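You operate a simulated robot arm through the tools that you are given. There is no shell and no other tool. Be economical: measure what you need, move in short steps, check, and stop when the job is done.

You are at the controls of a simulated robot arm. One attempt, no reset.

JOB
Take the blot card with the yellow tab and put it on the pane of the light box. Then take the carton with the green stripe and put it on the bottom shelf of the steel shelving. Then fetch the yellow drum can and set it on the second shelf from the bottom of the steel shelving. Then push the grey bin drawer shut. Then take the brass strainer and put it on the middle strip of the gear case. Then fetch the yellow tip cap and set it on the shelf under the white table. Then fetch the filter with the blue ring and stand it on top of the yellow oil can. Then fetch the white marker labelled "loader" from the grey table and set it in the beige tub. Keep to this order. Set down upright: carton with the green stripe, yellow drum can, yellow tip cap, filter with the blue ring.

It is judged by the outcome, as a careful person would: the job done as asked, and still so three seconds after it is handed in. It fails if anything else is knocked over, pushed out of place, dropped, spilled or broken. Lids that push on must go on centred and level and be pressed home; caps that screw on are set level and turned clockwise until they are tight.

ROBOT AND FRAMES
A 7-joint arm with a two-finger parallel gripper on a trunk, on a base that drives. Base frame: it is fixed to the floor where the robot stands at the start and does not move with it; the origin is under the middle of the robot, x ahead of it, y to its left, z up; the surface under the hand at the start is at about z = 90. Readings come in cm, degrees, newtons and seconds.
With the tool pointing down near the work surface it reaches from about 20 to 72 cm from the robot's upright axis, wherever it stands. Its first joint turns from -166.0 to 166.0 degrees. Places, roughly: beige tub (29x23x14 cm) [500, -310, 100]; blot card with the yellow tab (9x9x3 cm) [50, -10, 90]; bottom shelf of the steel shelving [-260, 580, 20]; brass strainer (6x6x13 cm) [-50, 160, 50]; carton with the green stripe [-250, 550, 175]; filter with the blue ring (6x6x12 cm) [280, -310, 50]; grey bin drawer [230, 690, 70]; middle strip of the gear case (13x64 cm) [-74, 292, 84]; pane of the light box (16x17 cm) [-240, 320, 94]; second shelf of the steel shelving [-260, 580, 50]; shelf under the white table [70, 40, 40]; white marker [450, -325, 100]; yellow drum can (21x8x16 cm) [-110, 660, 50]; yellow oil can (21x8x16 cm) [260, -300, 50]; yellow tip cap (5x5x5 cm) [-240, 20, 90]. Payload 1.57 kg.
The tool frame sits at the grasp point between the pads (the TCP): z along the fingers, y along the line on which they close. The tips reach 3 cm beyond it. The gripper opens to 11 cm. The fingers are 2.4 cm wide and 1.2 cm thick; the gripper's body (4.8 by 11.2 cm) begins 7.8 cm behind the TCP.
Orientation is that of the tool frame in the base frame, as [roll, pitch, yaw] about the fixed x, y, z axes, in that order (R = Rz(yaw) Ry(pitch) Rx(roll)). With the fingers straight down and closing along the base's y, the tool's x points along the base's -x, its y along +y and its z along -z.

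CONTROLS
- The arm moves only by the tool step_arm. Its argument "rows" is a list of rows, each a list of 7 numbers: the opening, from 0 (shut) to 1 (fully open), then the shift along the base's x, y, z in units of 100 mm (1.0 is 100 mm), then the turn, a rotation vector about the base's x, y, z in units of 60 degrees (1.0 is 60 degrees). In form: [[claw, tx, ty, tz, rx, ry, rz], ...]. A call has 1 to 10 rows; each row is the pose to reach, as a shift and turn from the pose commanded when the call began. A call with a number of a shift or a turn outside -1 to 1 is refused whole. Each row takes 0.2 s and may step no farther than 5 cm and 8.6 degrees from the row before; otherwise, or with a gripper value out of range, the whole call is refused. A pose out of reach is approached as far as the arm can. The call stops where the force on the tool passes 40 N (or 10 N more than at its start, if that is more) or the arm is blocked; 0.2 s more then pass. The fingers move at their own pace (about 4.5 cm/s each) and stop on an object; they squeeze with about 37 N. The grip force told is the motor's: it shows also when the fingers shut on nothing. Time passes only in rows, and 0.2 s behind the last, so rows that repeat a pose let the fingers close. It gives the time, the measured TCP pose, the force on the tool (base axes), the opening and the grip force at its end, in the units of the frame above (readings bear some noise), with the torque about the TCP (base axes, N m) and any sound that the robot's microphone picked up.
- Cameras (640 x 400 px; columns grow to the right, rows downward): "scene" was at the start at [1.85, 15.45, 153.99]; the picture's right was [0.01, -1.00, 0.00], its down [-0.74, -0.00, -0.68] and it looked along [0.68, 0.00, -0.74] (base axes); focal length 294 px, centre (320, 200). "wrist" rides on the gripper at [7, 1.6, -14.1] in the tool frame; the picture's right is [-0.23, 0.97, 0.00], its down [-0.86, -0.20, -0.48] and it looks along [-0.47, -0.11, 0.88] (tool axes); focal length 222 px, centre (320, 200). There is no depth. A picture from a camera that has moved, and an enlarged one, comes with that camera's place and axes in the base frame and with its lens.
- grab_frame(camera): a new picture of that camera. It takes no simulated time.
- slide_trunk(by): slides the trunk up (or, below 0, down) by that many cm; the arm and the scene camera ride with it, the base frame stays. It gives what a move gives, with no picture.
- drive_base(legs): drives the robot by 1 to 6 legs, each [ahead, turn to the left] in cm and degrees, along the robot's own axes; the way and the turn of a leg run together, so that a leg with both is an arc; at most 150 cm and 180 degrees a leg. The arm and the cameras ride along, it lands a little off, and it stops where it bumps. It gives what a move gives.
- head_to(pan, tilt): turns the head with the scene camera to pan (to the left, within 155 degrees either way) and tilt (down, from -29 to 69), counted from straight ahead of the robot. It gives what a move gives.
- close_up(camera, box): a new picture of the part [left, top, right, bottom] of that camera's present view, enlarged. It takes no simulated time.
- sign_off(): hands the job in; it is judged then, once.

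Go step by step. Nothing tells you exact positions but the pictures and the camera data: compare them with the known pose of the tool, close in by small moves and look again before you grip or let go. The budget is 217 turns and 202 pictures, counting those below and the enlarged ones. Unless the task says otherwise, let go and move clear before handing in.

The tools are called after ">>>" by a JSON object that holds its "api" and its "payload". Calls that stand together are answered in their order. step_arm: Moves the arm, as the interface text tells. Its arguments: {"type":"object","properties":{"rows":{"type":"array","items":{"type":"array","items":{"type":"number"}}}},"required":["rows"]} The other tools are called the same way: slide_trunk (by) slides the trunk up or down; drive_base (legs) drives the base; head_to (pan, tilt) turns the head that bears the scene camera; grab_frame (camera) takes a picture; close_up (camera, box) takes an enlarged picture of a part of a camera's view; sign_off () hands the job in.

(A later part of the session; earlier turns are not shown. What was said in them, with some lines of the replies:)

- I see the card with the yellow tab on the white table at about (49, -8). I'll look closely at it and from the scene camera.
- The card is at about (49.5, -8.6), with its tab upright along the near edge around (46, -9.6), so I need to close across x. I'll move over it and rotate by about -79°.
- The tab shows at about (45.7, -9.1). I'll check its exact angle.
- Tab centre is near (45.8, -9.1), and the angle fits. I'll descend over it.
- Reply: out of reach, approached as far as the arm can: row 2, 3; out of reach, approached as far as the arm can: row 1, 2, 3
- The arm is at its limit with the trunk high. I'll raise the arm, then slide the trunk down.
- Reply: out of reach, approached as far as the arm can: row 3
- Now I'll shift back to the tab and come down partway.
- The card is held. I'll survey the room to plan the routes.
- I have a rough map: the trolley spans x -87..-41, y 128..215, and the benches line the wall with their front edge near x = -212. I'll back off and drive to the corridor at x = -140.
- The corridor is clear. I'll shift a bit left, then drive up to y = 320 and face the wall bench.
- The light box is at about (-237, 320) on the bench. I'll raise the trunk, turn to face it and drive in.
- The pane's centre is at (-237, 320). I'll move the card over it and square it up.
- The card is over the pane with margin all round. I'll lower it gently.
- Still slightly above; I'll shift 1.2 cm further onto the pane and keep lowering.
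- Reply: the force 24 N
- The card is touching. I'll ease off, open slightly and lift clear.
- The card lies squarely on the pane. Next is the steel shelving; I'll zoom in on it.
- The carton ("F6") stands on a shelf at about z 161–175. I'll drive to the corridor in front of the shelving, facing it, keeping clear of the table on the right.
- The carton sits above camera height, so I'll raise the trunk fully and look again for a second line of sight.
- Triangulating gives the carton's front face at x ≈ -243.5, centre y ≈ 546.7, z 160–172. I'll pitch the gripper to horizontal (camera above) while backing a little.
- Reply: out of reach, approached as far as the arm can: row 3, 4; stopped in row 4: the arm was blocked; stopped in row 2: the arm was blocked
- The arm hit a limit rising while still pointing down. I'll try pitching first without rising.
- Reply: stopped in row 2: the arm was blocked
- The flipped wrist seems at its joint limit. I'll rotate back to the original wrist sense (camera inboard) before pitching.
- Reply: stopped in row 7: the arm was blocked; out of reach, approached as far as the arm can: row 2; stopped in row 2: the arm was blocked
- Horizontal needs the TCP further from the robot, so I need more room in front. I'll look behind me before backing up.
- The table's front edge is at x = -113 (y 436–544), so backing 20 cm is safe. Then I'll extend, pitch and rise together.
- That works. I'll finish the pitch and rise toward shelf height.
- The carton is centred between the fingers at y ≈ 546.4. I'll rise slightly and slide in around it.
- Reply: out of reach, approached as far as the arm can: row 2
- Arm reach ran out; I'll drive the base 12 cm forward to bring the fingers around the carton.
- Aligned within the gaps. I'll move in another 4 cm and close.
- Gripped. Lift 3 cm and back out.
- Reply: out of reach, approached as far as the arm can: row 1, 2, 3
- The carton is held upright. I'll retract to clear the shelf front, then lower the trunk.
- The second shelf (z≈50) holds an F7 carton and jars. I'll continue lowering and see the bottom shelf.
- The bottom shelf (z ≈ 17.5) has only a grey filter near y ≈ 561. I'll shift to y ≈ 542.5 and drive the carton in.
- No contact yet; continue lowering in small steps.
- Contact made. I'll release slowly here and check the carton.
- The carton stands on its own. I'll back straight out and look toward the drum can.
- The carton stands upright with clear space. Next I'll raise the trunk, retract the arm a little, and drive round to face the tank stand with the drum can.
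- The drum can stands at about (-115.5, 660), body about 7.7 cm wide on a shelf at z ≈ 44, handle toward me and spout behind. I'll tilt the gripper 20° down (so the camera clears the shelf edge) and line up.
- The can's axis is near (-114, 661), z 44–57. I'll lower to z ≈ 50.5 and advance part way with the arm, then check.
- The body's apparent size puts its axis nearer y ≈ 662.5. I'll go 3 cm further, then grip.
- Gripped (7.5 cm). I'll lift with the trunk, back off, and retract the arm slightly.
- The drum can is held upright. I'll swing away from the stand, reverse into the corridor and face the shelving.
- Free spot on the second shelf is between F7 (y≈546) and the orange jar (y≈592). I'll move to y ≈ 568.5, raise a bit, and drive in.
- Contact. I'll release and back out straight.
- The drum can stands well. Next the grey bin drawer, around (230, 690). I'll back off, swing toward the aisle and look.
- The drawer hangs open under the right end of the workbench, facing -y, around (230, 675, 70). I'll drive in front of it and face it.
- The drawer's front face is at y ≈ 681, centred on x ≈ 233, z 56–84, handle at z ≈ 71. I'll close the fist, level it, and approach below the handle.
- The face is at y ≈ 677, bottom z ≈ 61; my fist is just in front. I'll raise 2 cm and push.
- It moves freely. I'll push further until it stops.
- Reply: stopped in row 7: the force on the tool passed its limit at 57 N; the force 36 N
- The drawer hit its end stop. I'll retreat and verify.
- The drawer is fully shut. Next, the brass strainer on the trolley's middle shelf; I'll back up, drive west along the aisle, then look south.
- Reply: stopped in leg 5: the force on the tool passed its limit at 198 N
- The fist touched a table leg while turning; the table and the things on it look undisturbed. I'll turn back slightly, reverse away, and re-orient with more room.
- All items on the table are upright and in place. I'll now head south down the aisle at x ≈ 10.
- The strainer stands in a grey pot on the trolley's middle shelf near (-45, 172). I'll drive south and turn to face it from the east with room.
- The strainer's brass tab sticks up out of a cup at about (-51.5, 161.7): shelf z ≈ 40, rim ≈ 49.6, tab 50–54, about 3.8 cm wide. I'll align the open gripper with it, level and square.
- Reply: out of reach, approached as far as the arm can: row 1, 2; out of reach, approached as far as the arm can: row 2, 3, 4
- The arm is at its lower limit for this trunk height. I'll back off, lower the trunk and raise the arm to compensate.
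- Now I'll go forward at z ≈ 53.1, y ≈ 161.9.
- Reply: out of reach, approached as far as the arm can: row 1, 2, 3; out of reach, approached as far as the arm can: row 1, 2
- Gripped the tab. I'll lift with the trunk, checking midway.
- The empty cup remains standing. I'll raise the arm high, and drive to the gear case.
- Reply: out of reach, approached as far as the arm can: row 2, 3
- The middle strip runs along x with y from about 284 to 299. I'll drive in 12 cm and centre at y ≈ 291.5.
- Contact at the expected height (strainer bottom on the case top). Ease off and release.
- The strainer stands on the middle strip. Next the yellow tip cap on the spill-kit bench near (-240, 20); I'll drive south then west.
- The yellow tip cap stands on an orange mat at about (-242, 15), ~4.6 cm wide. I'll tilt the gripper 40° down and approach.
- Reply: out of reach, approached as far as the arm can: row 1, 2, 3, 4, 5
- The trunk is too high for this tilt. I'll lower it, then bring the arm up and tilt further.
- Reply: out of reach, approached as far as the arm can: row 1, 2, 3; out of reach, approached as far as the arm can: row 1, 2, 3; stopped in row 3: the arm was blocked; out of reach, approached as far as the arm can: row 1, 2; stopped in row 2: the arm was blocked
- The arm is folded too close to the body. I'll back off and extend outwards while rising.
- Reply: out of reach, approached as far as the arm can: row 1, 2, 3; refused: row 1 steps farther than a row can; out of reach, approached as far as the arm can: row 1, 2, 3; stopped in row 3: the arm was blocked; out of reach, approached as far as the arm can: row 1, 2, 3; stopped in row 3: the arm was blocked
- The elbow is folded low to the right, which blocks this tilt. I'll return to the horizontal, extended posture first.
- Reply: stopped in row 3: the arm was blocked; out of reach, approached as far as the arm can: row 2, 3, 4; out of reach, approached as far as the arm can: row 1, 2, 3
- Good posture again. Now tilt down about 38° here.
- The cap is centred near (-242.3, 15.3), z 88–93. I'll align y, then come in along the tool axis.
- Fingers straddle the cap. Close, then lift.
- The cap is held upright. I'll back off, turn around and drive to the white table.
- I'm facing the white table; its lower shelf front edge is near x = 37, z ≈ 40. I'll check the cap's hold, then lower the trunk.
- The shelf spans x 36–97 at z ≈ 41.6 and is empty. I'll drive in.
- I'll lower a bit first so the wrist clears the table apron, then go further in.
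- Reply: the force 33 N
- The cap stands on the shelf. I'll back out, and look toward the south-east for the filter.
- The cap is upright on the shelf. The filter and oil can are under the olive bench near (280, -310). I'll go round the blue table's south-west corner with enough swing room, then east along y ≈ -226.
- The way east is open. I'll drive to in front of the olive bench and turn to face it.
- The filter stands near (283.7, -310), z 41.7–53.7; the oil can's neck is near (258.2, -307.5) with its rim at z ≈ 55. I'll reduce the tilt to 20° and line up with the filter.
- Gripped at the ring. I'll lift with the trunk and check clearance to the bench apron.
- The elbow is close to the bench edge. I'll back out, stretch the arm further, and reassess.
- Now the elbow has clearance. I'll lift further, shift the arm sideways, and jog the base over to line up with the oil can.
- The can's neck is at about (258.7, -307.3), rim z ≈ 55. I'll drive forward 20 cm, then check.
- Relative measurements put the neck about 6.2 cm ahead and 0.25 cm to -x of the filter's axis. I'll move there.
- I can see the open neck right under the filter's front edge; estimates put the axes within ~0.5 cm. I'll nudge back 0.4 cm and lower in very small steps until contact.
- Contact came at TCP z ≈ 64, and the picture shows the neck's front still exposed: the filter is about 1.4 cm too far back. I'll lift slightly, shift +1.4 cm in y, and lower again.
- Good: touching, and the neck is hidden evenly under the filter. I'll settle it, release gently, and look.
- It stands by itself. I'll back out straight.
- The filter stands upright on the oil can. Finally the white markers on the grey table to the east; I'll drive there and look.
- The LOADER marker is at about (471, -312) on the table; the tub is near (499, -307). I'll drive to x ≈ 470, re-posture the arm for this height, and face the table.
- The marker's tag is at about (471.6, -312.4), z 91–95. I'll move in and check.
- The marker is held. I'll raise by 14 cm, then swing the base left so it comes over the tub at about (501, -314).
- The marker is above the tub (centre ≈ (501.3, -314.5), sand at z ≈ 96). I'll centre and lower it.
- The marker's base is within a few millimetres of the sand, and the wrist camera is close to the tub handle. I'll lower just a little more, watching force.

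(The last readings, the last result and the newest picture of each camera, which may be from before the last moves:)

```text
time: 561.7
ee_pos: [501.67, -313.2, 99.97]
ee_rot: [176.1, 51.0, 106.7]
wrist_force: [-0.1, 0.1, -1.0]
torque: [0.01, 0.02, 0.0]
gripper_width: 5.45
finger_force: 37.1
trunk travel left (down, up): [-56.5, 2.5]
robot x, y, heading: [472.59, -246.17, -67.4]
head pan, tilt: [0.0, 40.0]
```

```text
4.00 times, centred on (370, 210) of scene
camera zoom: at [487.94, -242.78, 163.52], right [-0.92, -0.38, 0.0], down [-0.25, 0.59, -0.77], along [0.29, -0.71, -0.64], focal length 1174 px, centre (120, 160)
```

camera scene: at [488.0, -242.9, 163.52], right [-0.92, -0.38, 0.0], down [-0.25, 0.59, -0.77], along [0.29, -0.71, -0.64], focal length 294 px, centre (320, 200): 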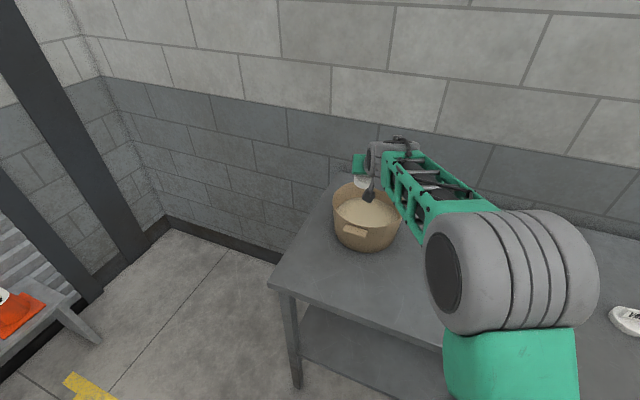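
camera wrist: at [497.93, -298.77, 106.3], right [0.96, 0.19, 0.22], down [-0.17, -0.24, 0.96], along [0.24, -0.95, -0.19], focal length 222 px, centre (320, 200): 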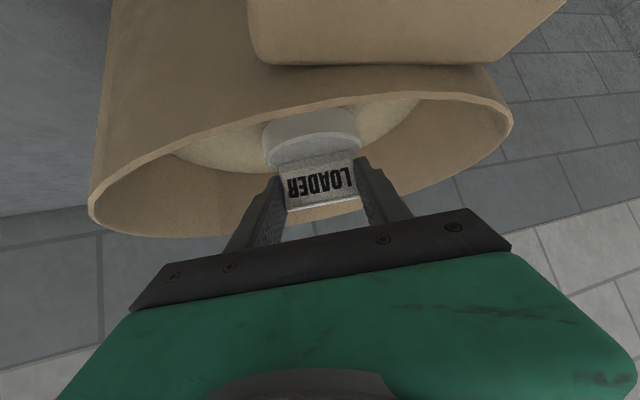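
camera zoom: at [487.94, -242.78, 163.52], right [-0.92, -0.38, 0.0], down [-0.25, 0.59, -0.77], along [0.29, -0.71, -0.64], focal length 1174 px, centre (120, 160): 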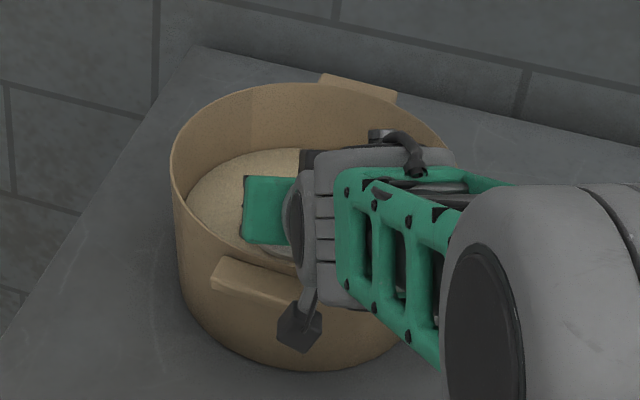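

>>> {"api": "step_arm", "payload": {"rows": [[0, 0, 0.03, -0.02, 0, 0, 0], [0, 0, 0.06, -0.04, 0, 0, 0], [0, 0, 0.06, -0.06, 0, 0, 0], [0, 0, 0.06, -0.08, 0, 0, 0]]}}

>>> {"api": "close_up", "payload": {"camera": "scene", "box": [320, 160, 420, 260]}}

>>> {"api": "grab_frame", "payload": {"camera": "wrist"}}

```text
time: 562.7
ee_pos: [501.69, -312.96, 99.94]
ee_rot: [175.8, 51.8, 106.6]
wrist_force: [-0.2, -6.7, 33.5]
torque: [3.18, -0.7, -0.14]
gripper_width: 5.45
finger_force: 36.9
trunk travel left (down, up): [-56.5, 2.5]
robot x, y, heading: [472.63, -246.35, -67.7]
head pan, tilt: [0.0, 40.0]
```

```text
4.00 times, centred on (370, 210) of scene
camera zoom: at [487.79, -242.61, 163.59], right [-0.92, -0.38, 0.0], down [-0.25, 0.59, -0.77], along [0.29, -0.71, -0.64], focal length 1174 px, centre (120, 160)
```

zoom: 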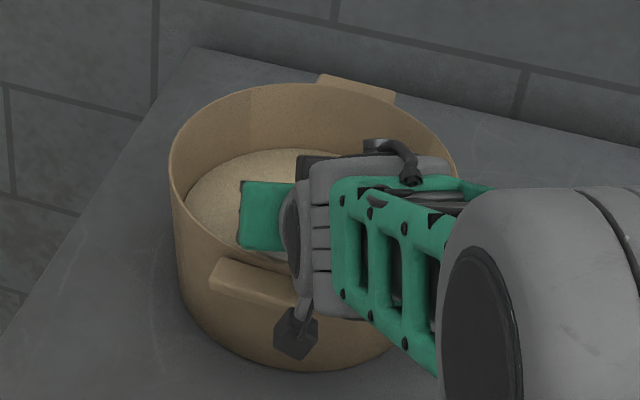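

```text
15 pictures are left
camera wrist: at [497.96, -297.79, 103.35], right [0.96, 0.19, 0.22], down [-0.18, -0.23, 0.96], along [0.24, -0.95, -0.18], focal length 222 px, centre (320, 200)
```

wrist: 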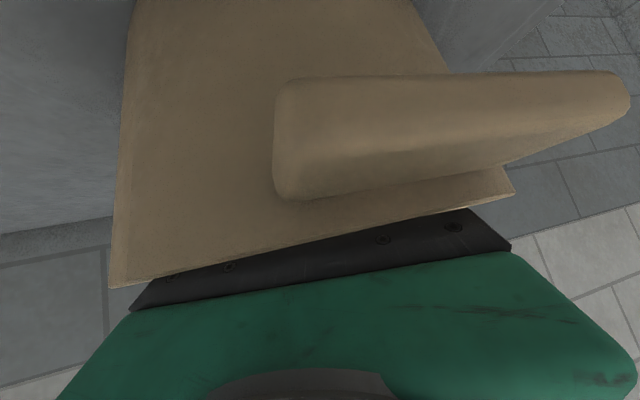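

The gripper body is now resting on the tub's front rim, so I can't go lower this way; the marker is only about a centimetre above the sand, inside the tub. I'll relieve the contact and release it gently.

>>> {"api": "step_arm", "payload": {"rows": [[0, 0, -0.03, 0.06, 0, 0, 0], [0, 0, -0.03, 0.09, 0, 0, 0]]}}

>>> {"api": "close_up", "payload": {"camera": "scene", "box": [325, 175, 395, 240]}}

```text
time: 563.3
ee_pos: [501.51, -312.91, 99.72]
ee_rot: [176.2, 50.8, 106.9]
wrist_force: [4.0, -5.1, 13.1]
torque: [1.32, -0.15, -0.47]
gripper_width: 5.47
finger_force: 37.1
trunk travel left (down, up): [-56.5, 2.5]
robot x, y, heading: [472.97, -246.32, -67.2]
head pan, tilt: [0.0, 40.0]
```

```text
6.15 times, centred on (360, 208) of scene
camera zoom: at [487.94, -242.72, 163.5], right [-0.92, -0.39, 0.0], down [-0.25, 0.59, -0.77], along [0.3, -0.71, -0.64], focal length 1807 px, centre (74, 154)
```

zoom: 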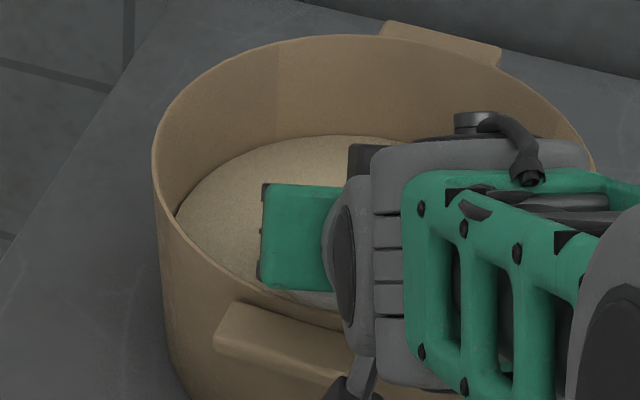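

I'll lift slightly, tilt the gripper 14° steeper so its body clears the rim, and then lower the marker onto the sand.

>>> {"api": "step_arm", "payload": {"rows": [[0, 0, 0, 0.1, 0, 0, 0], [0, 0, 0, 0.15, 0.07, 0.027, 0], [0, 0, 0, 0.15, 0.14, 0.054, 0], [0, 0, 0, 0.15, 0.215, 0.082, 0]]}}

>>> {"api": "step_arm", "payload": {"rows": [[0, 0, 0, -0.05, 0, 0, 0], [0, 0, 0, -0.1, 0, 0, 0], [0, 0, 0, -0.15, 0, 0, 0], [0, 0, 0, -0.18, 0, 0, 0], [0, 0, 0, -0.21, 0, 0, 0], [0, 0, 0, -0.24, 0, 0, 0]]}}

>>> {"api": "grab_frame", "payload": {"camera": "wrist"}}

```text
time: 564.3
ee_pos: [501.36, -313.03, 101.45]
ee_rot: [177.5, 37.1, 107.6]
wrist_force: [0.7, 0.3, -0.2]
torque: [0.0, 0.02, 0.01]
gripper_width: 5.46
finger_force: 37.3
trunk travel left (down, up): [-56.5, 2.5]
robot x, y, heading: [472.7, -246.15, -67.6]
head pan, tilt: [0.0, 40.0]
```

```text
time: 565.7
ee_pos: [501.58, -313.02, 99.15]
ee_rot: [177.4, 37.3, 107.6]
wrist_force: [-0.1, 0.3, -0.1]
torque: [0.01, 0.0, -0.02]
gripper_width: 5.47
finger_force: 37.4
trunk travel left (down, up): [-56.5, 2.5]
robot x, y, heading: [472.82, -246.08, -67.4]
head pan, tilt: [0.0, 40.0]
```

```text
13 pictures are left
camera wrist: at [498.42, -299.13, 106.37], right [0.97, 0.15, 0.17], down [-0.09, -0.45, 0.89], along [0.21, -0.88, -0.42], focal length 222 px, centre (320, 200)
```

wrist: 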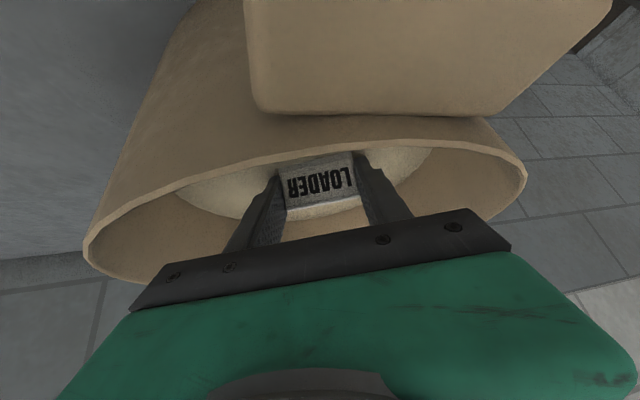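

>>> {"api": "step_arm", "payload": {"rows": [[0, 0, 0, -0.03, 0, 0, 0], [0, 0, 0, -0.06, 0, 0, 0], [0, 0, 0, -0.09, 0, 0, 0], [0, 0, 0, -0.12, 0, 0, 0], [0, 0, 0, -0.15, 0, 0, 0], [0, 0, 0, -0.15, 0, 0, 0]]}}

>>> {"api": "grab_frame", "payload": {"camera": "wrist"}}

```text
time: 567.1
ee_pos: [501.59, -312.96, 97.6]
ee_rot: [177.4, 37.3, 107.6]
wrist_force: [0.0, -0.1, 0.0]
torque: [0.01, -0.03, 0.01]
gripper_width: 5.44
finger_force: 36.7
trunk travel left (down, up): [-56.5, 2.5]
robot x, y, heading: [472.3, -246.5, -67.5]
head pan, tilt: [0.0, 40.0]
```

```text
12 pictures are left
camera wrist: at [498.42, -299.13, 104.84], right [0.97, 0.15, 0.17], down [-0.09, -0.45, 0.89], along [0.21, -0.88, -0.42], focal length 222 px, centre (320, 200)
```

wrist: 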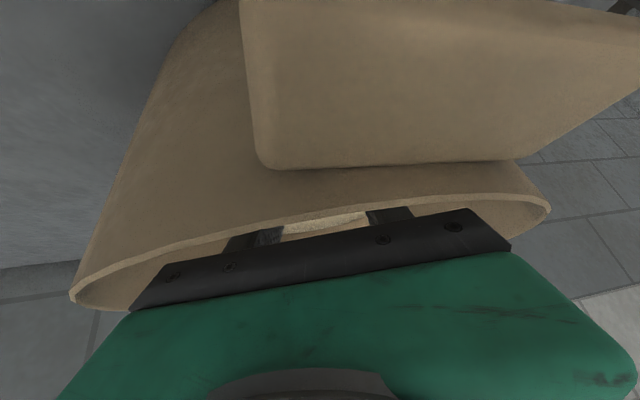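

>>> {"api": "step_arm", "payload": {"rows": [[0, 0, 0, -0.03, 0, 0, 0], [0, 0, 0, -0.06, 0, 0, 0], [0, 0, 0, -0.09, 0, 0, 0], [0, 0, 0, -0.12, 0, 0, 0]]}}

>>> {"api": "close_up", "payload": {"camera": "scene", "box": [320, 165, 420, 255]}}

```text
time: 568.1
ee_pos: [501.56, -312.99, 96.48]
ee_rot: [177.3, 37.4, 107.5]
wrist_force: [-2.4, -6.8, 11.7]
torque: [1.57, -0.43, 0.09]
gripper_width: 5.44
finger_force: 37.5
trunk travel left (down, up): [-56.5, 2.5]
robot x, y, heading: [472.83, -246.16, -67.3]
head pan, tilt: [0.0, 40.0]
```

```text
4.44 times, centred on (370, 210) of scene
camera zoom: at [487.83, -242.8, 163.55], right [-0.92, -0.38, 0.0], down [-0.25, 0.59, -0.77], along [0.29, -0.71, -0.64], focal length 1305 px, centre (98, 156)
```

zoom: 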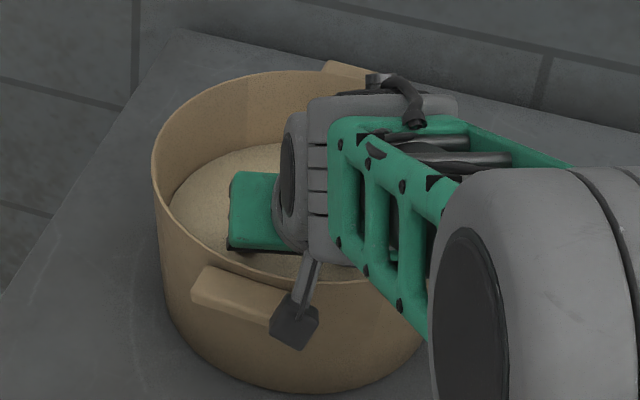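

The marker is now deep in the tub, just above the sand. I'll relieve the rim contact, release, and lift out.

>>> {"api": "step_arm", "payload": {"rows": [[0, 0, -0.02, 0.04, 0, 0, 0], [0, 0, -0.02, 0.05, 0, 0, 0], [0.62, 0, -0.02, 0.05, 0, 0, 0], [0.7, 0, -0.02, 0.05, 0, 0, 0], [0.7, 0, -0.02, 0.05, 0, 0, 0]]}}

>>> {"api": "step_arm", "payload": {"rows": [[0.7, 0, 0, 0.3, 0, 0, 0], [0.7, 0, 0, 0.65, 0, 0, 0], [0.7, 0, 0, 1, 0, 0, 0]]}}

>>> {"api": "step_arm", "payload": {"rows": [[0.7, 0, 0, 0.4, 0, 0, 0], [0.7, 0, 0, 0.8, 0, 0, 0]]}}

>>> {"api": "grab_frame", "payload": {"camera": "wrist"}}

```text
time: 569.3
ee_pos: [501.57, -313.23, 96.89]
ee_rot: [177.5, 37.2, 107.5]
wrist_force: [0.6, -0.6, 0.7]
torque: [-0.04, -0.01, -0.01]
gripper_width: 7.71
finger_force: 0.0
trunk travel left (down, up): [-56.5, 2.5]
robot x, y, heading: [472.73, -246.19, -67.3]
head pan, tilt: [0.0, 40.0]
```

```text
time: 570.1
ee_pos: [501.47, -313.15, 106.9]
ee_rot: [177.4, 37.1, 107.6]
wrist_force: [1.0, -0.9, -0.6]
torque: [-0.02, -0.02, 0.0]
gripper_width: 7.72
finger_force: 0.0
trunk travel left (down, up): [-56.5, 2.5]
robot x, y, heading: [472.57, -246.26, -67.6]
head pan, tilt: [0.0, 40.0]
```

```text
time: 570.7
ee_pos: [501.6, -313.2, 114.93]
ee_rot: [177.3, 37.2, 107.6]
wrist_force: [0.2, 1.0, -0.1]
torque: [-0.01, 0.02, 0.0]
gripper_width: 7.68
finger_force: 0.1
trunk travel left (down, up): [-56.5, 2.5]
robot x, y, heading: [472.86, -245.96, -67.5]
head pan, tilt: [0.0, 40.0]
```

```text
10 pictures are left
camera wrist: at [498.37, -299.35, 122.21], right [0.97, 0.15, 0.17], down [-0.09, -0.45, 0.89], along [0.21, -0.88, -0.42], focal length 222 px, centre (320, 200)
```

wrist: 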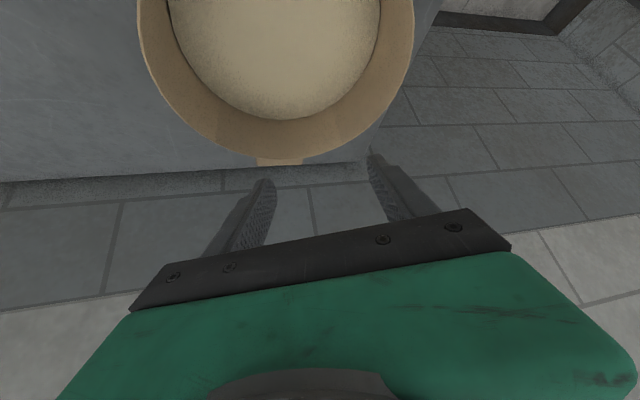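

I'll back the robot away and check the tub.

>>> {"api": "drive_base", "payload": {"legs": [[-30, 0]]}}

>>> {"api": "grab_frame", "payload": {"camera": "wrist"}}

>>> {"api": "grab_frame", "payload": {"camera": "scene"}}

```text
time: 572.8
ee_pos: [489.83, -285.18, 114.92]
ee_rot: [177.3, 37.4, 107.6]
wrist_force: [0.3, -0.1, -0.6]
torque: [0.01, -0.01, 0.0]
gripper_width: 7.68
finger_force: 0.0
trunk travel left (down, up): [-56.5, 2.5]
robot x, y, heading: [461.56, -218.4, -67.1]
head pan, tilt: [0.0, 40.0]
```

```text
9 pictures are left
camera wrist: at [486.71, -271.35, 122.19], right [0.97, 0.15, 0.17], down [-0.09, -0.45, 0.89], along [0.21, -0.88, -0.42], focal length 222 px, centre (320, 200)
```

wrist: 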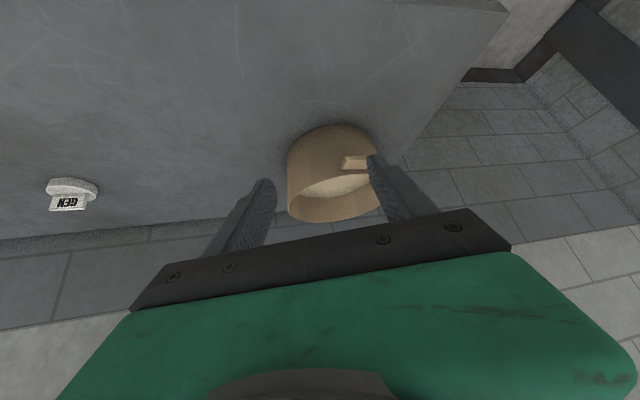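

```text
8 pictures are left
camera scene: at [476.26, -214.73, 163.53], right [-0.92, -0.38, 0.0], down [-0.25, 0.59, -0.77], along [0.29, -0.71, -0.64], focal length 294 px, centre (320, 200)
```

scene: 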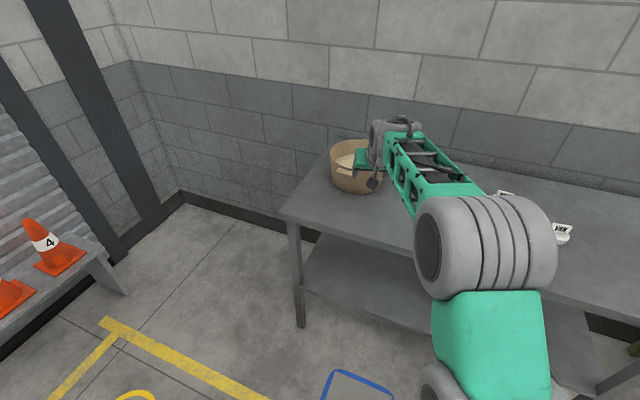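

I need a clear view into the tub; I'll back up a bit more, turn right, and zoom in.

>>> {"api": "drive_base", "payload": {"legs": [[-12, 0], [0, -35]]}}

>>> {"api": "slide_trunk", "payload": {"by": 2.5}}

>>> {"api": "head_to", "payload": {"pan": 45, "tilt": 32}}

>>> {"api": "grab_frame", "payload": {"camera": "scene"}}

```text
time: 575.7
ee_pos: [441.82, -278.59, 114.97]
ee_rot: [177.3, 37.2, 72.7]
wrist_force: [-0.7, 0.7, 0.6]
torque: [-0.02, 0.02, -0.02]
gripper_width: 7.72
finger_force: 0.1
trunk travel left (down, up): [-56.5, 2.5]
robot x, y, heading: [456.91, -207.31, -102.1]
head pan, tilt: [0.0, 40.0]
```

```text
time: 576.4
ee_pos: [441.85, -278.57, 117.46]
ee_rot: [177.4, 37.2, 72.7]
wrist_force: [0.5, 0.5, -0.2]
torque: [0.02, -0.01, -0.01]
gripper_width: 7.69
finger_force: 0.1
trunk travel left (down, up): [-59.0, 0.0]
robot x, y, heading: [456.35, -207.4, -102.4]
head pan, tilt: [0.0, 40.0]
```

```text
time: 577.5
ee_pos: [441.79, -278.63, 117.4]
ee_rot: [177.4, 37.3, 72.8]
wrist_force: [-0.4, -0.7, -0.6]
torque: [-0.01, -0.02, 0.01]
gripper_width: 7.72
finger_force: 0.1
trunk travel left (down, up): [-59.0, 0.0]
robot x, y, heading: [456.55, -207.16, -102.3]
head pan, tilt: [45.0, 32.0]
```

```text
7 pictures are left
camera scene: at [477.65, -212.32, 167.24], right [-0.84, -0.54, 0.0], down [-0.29, 0.45, -0.85], along [0.46, -0.71, -0.53], focal length 294 px, centre (320, 200)
```

scene: 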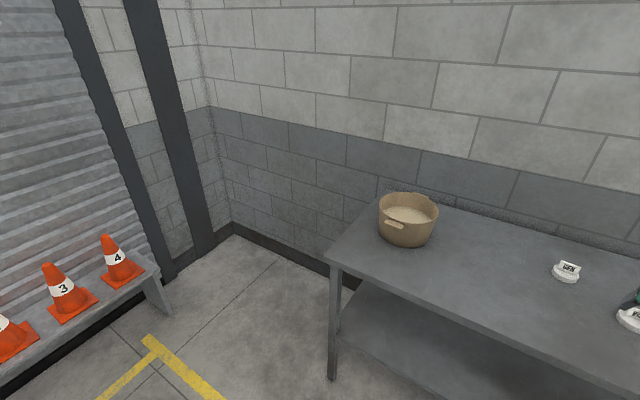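

>>> {"api": "close_up", "payload": {"camera": "scene", "box": [360, 175, 460, 260]}}

```text
4.71 times, centred on (410, 218) of scene
camera zoom: at [477.65, -212.32, 167.24], right [-0.84, -0.54, 0.0], down [-0.29, 0.45, -0.85], along [0.46, -0.71, -0.53], focal length 1382 px, centre (-104, 118)
```

zoom: 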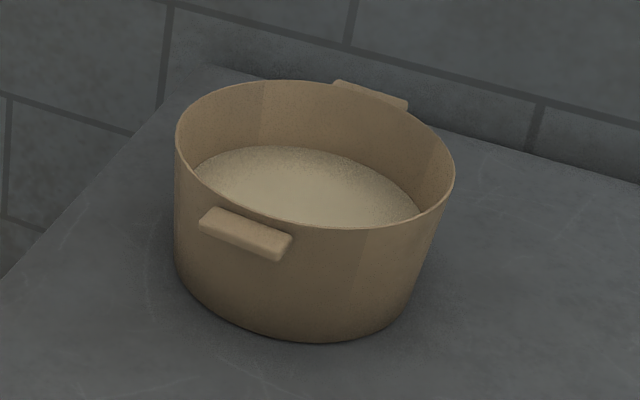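

The marker isn't visible from this angle (front wall hides part of the inside). I'll drive closer for a steeper look into the tub.

>>> {"api": "drive_base", "payload": {"legs": [[38, 0]]}}

>>> {"api": "head_to", "payload": {"pan": 62, "tilt": 45}}

>>> {"api": "grab_frame", "payload": {"camera": "scene"}}

```text
time: 579.9
ee_pos: [433.51, -316.06, 117.31]
ee_rot: [177.3, 37.2, 72.6]
wrist_force: [-0.3, -0.6, -0.3]
torque: [0.0, -0.02, 0.01]
gripper_width: 7.7
finger_force: 0.0
trunk travel left (down, up): [-59.0, 0.0]
robot x, y, heading: [448.39, -245.01, -102.5]
head pan, tilt: [45.0, 32.0]
```

```text
time: 580.7
ee_pos: [433.66, -316.06, 117.29]
ee_rot: [177.4, 37.2, 72.6]
wrist_force: [-0.2, -1.0, -0.1]
torque: [0.0, 0.03, 0.0]
gripper_width: 7.67
finger_force: 0.0
trunk travel left (down, up): [-59.0, 0.0]
robot x, y, heading: [448.16, -244.88, -102.4]
head pan, tilt: [62.0, 45.0]
```

```text
5 pictures are left
camera scene: at [470.81, -247.57, 165.3], right [-0.65, -0.76, 0.0], down [-0.54, 0.46, -0.71], along [0.54, -0.46, -0.71], focal length 294 px, centre (320, 200)
```

scene: 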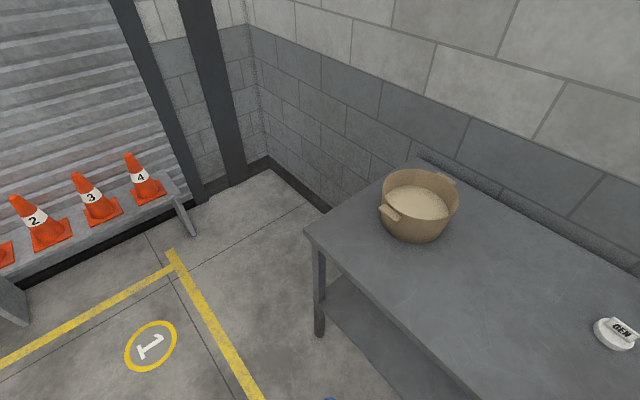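

>>> {"api": "close_up", "payload": {"camera": "scene", "box": [365, 155, 475, 255]}}

```text
4.00 times, centred on (420, 205) of scene
camera zoom: at [470.81, -247.57, 165.3], right [-0.65, -0.76, 0.0], down [-0.54, 0.46, -0.71], along [0.54, -0.46, -0.71], focal length 1174 px, centre (-80, 180)
```

zoom: 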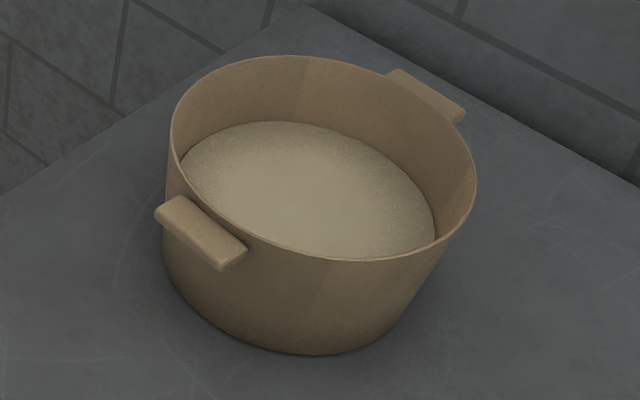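

The tub's fill hides what has been lowered into it, and the marker isn't anywhere on the table. I'll back away and take one last wide look for it.

>>> {"api": "drive_base", "payload": {"legs": [[-45, 0]]}}

>>> {"api": "head_to", "payload": {"pan": 20, "tilt": 35}}

>>> {"api": "grab_frame", "payload": {"camera": "scene"}}

>>> {"api": "grab_frame", "payload": {"camera": "wrist"}}

```text
time: 583.4
ee_pos: [443.08, -272.03, 117.43]
ee_rot: [177.4, 37.3, 72.5]
wrist_force: [0.1, 0.2, 0.1]
torque: [0.0, 0.0, -0.01]
gripper_width: 7.74
finger_force: 0.0
trunk travel left (down, up): [-59.0, 0.0]
robot x, y, heading: [457.85, -200.9, -102.7]
head pan, tilt: [62.0, 45.0]
```

```text
time: 584.5
ee_pos: [443.17, -271.91, 117.47]
ee_rot: [177.5, 37.2, 72.6]
wrist_force: [-1.3, 0.8, 0.5]
torque: [0.04, -0.01, 0.03]
gripper_width: 7.73
finger_force: 0.0
trunk travel left (down, up): [-59.0, 0.0]
robot x, y, heading: [457.79, -200.61, -102.5]
head pan, tilt: [20.0, 35.0]
```

```text
3 pictures are left
camera scene: at [475.49, -207.09, 166.78], right [-0.99, -0.13, 0.0], down [-0.08, 0.57, -0.82], along [0.11, -0.81, -0.57], focal length 294 px, centre (320, 200)
```

scene: 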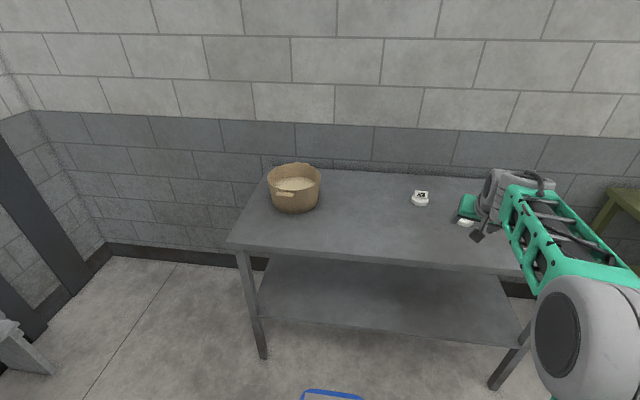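

```text
2 pictures are left
camera wrist: at [448.44, -258.8, 124.67], right [0.88, -0.44, 0.17], down [-0.33, -0.31, 0.89], along [-0.34, -0.84, -0.42], focal length 222 px, centre (320, 200)
```

wrist: 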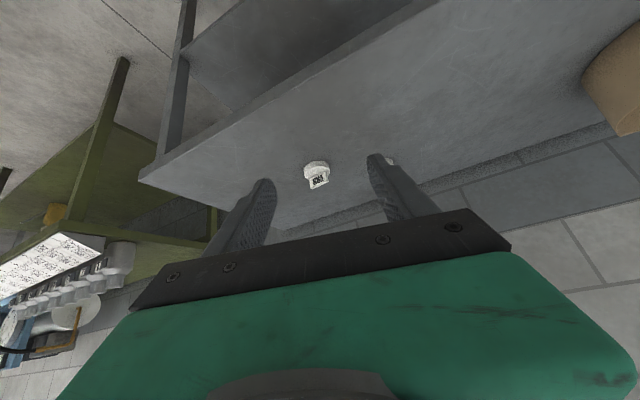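

The gripper is empty, GEN and VAN are in their places, and the table, its shelf and the visible floor are clear. That leaves the loader marker inside the tub, under its fill, so I'm handing in.

>>> {"api": "sign_off", "payload": {}}

```text
The job is handed in.
```

All eight steps were carried out in order and the job is handed in. I never saw the "loader" marker after letting it go in the tub. Its resting place there, under the fill, is inferred: the gripper came out empty and the marker was nowhere on the table, its shelf or the visible floor.

The closed gripper also hit a table leg hard (198 N) while turning; the table and everything on it looked undisturbed afterwards.
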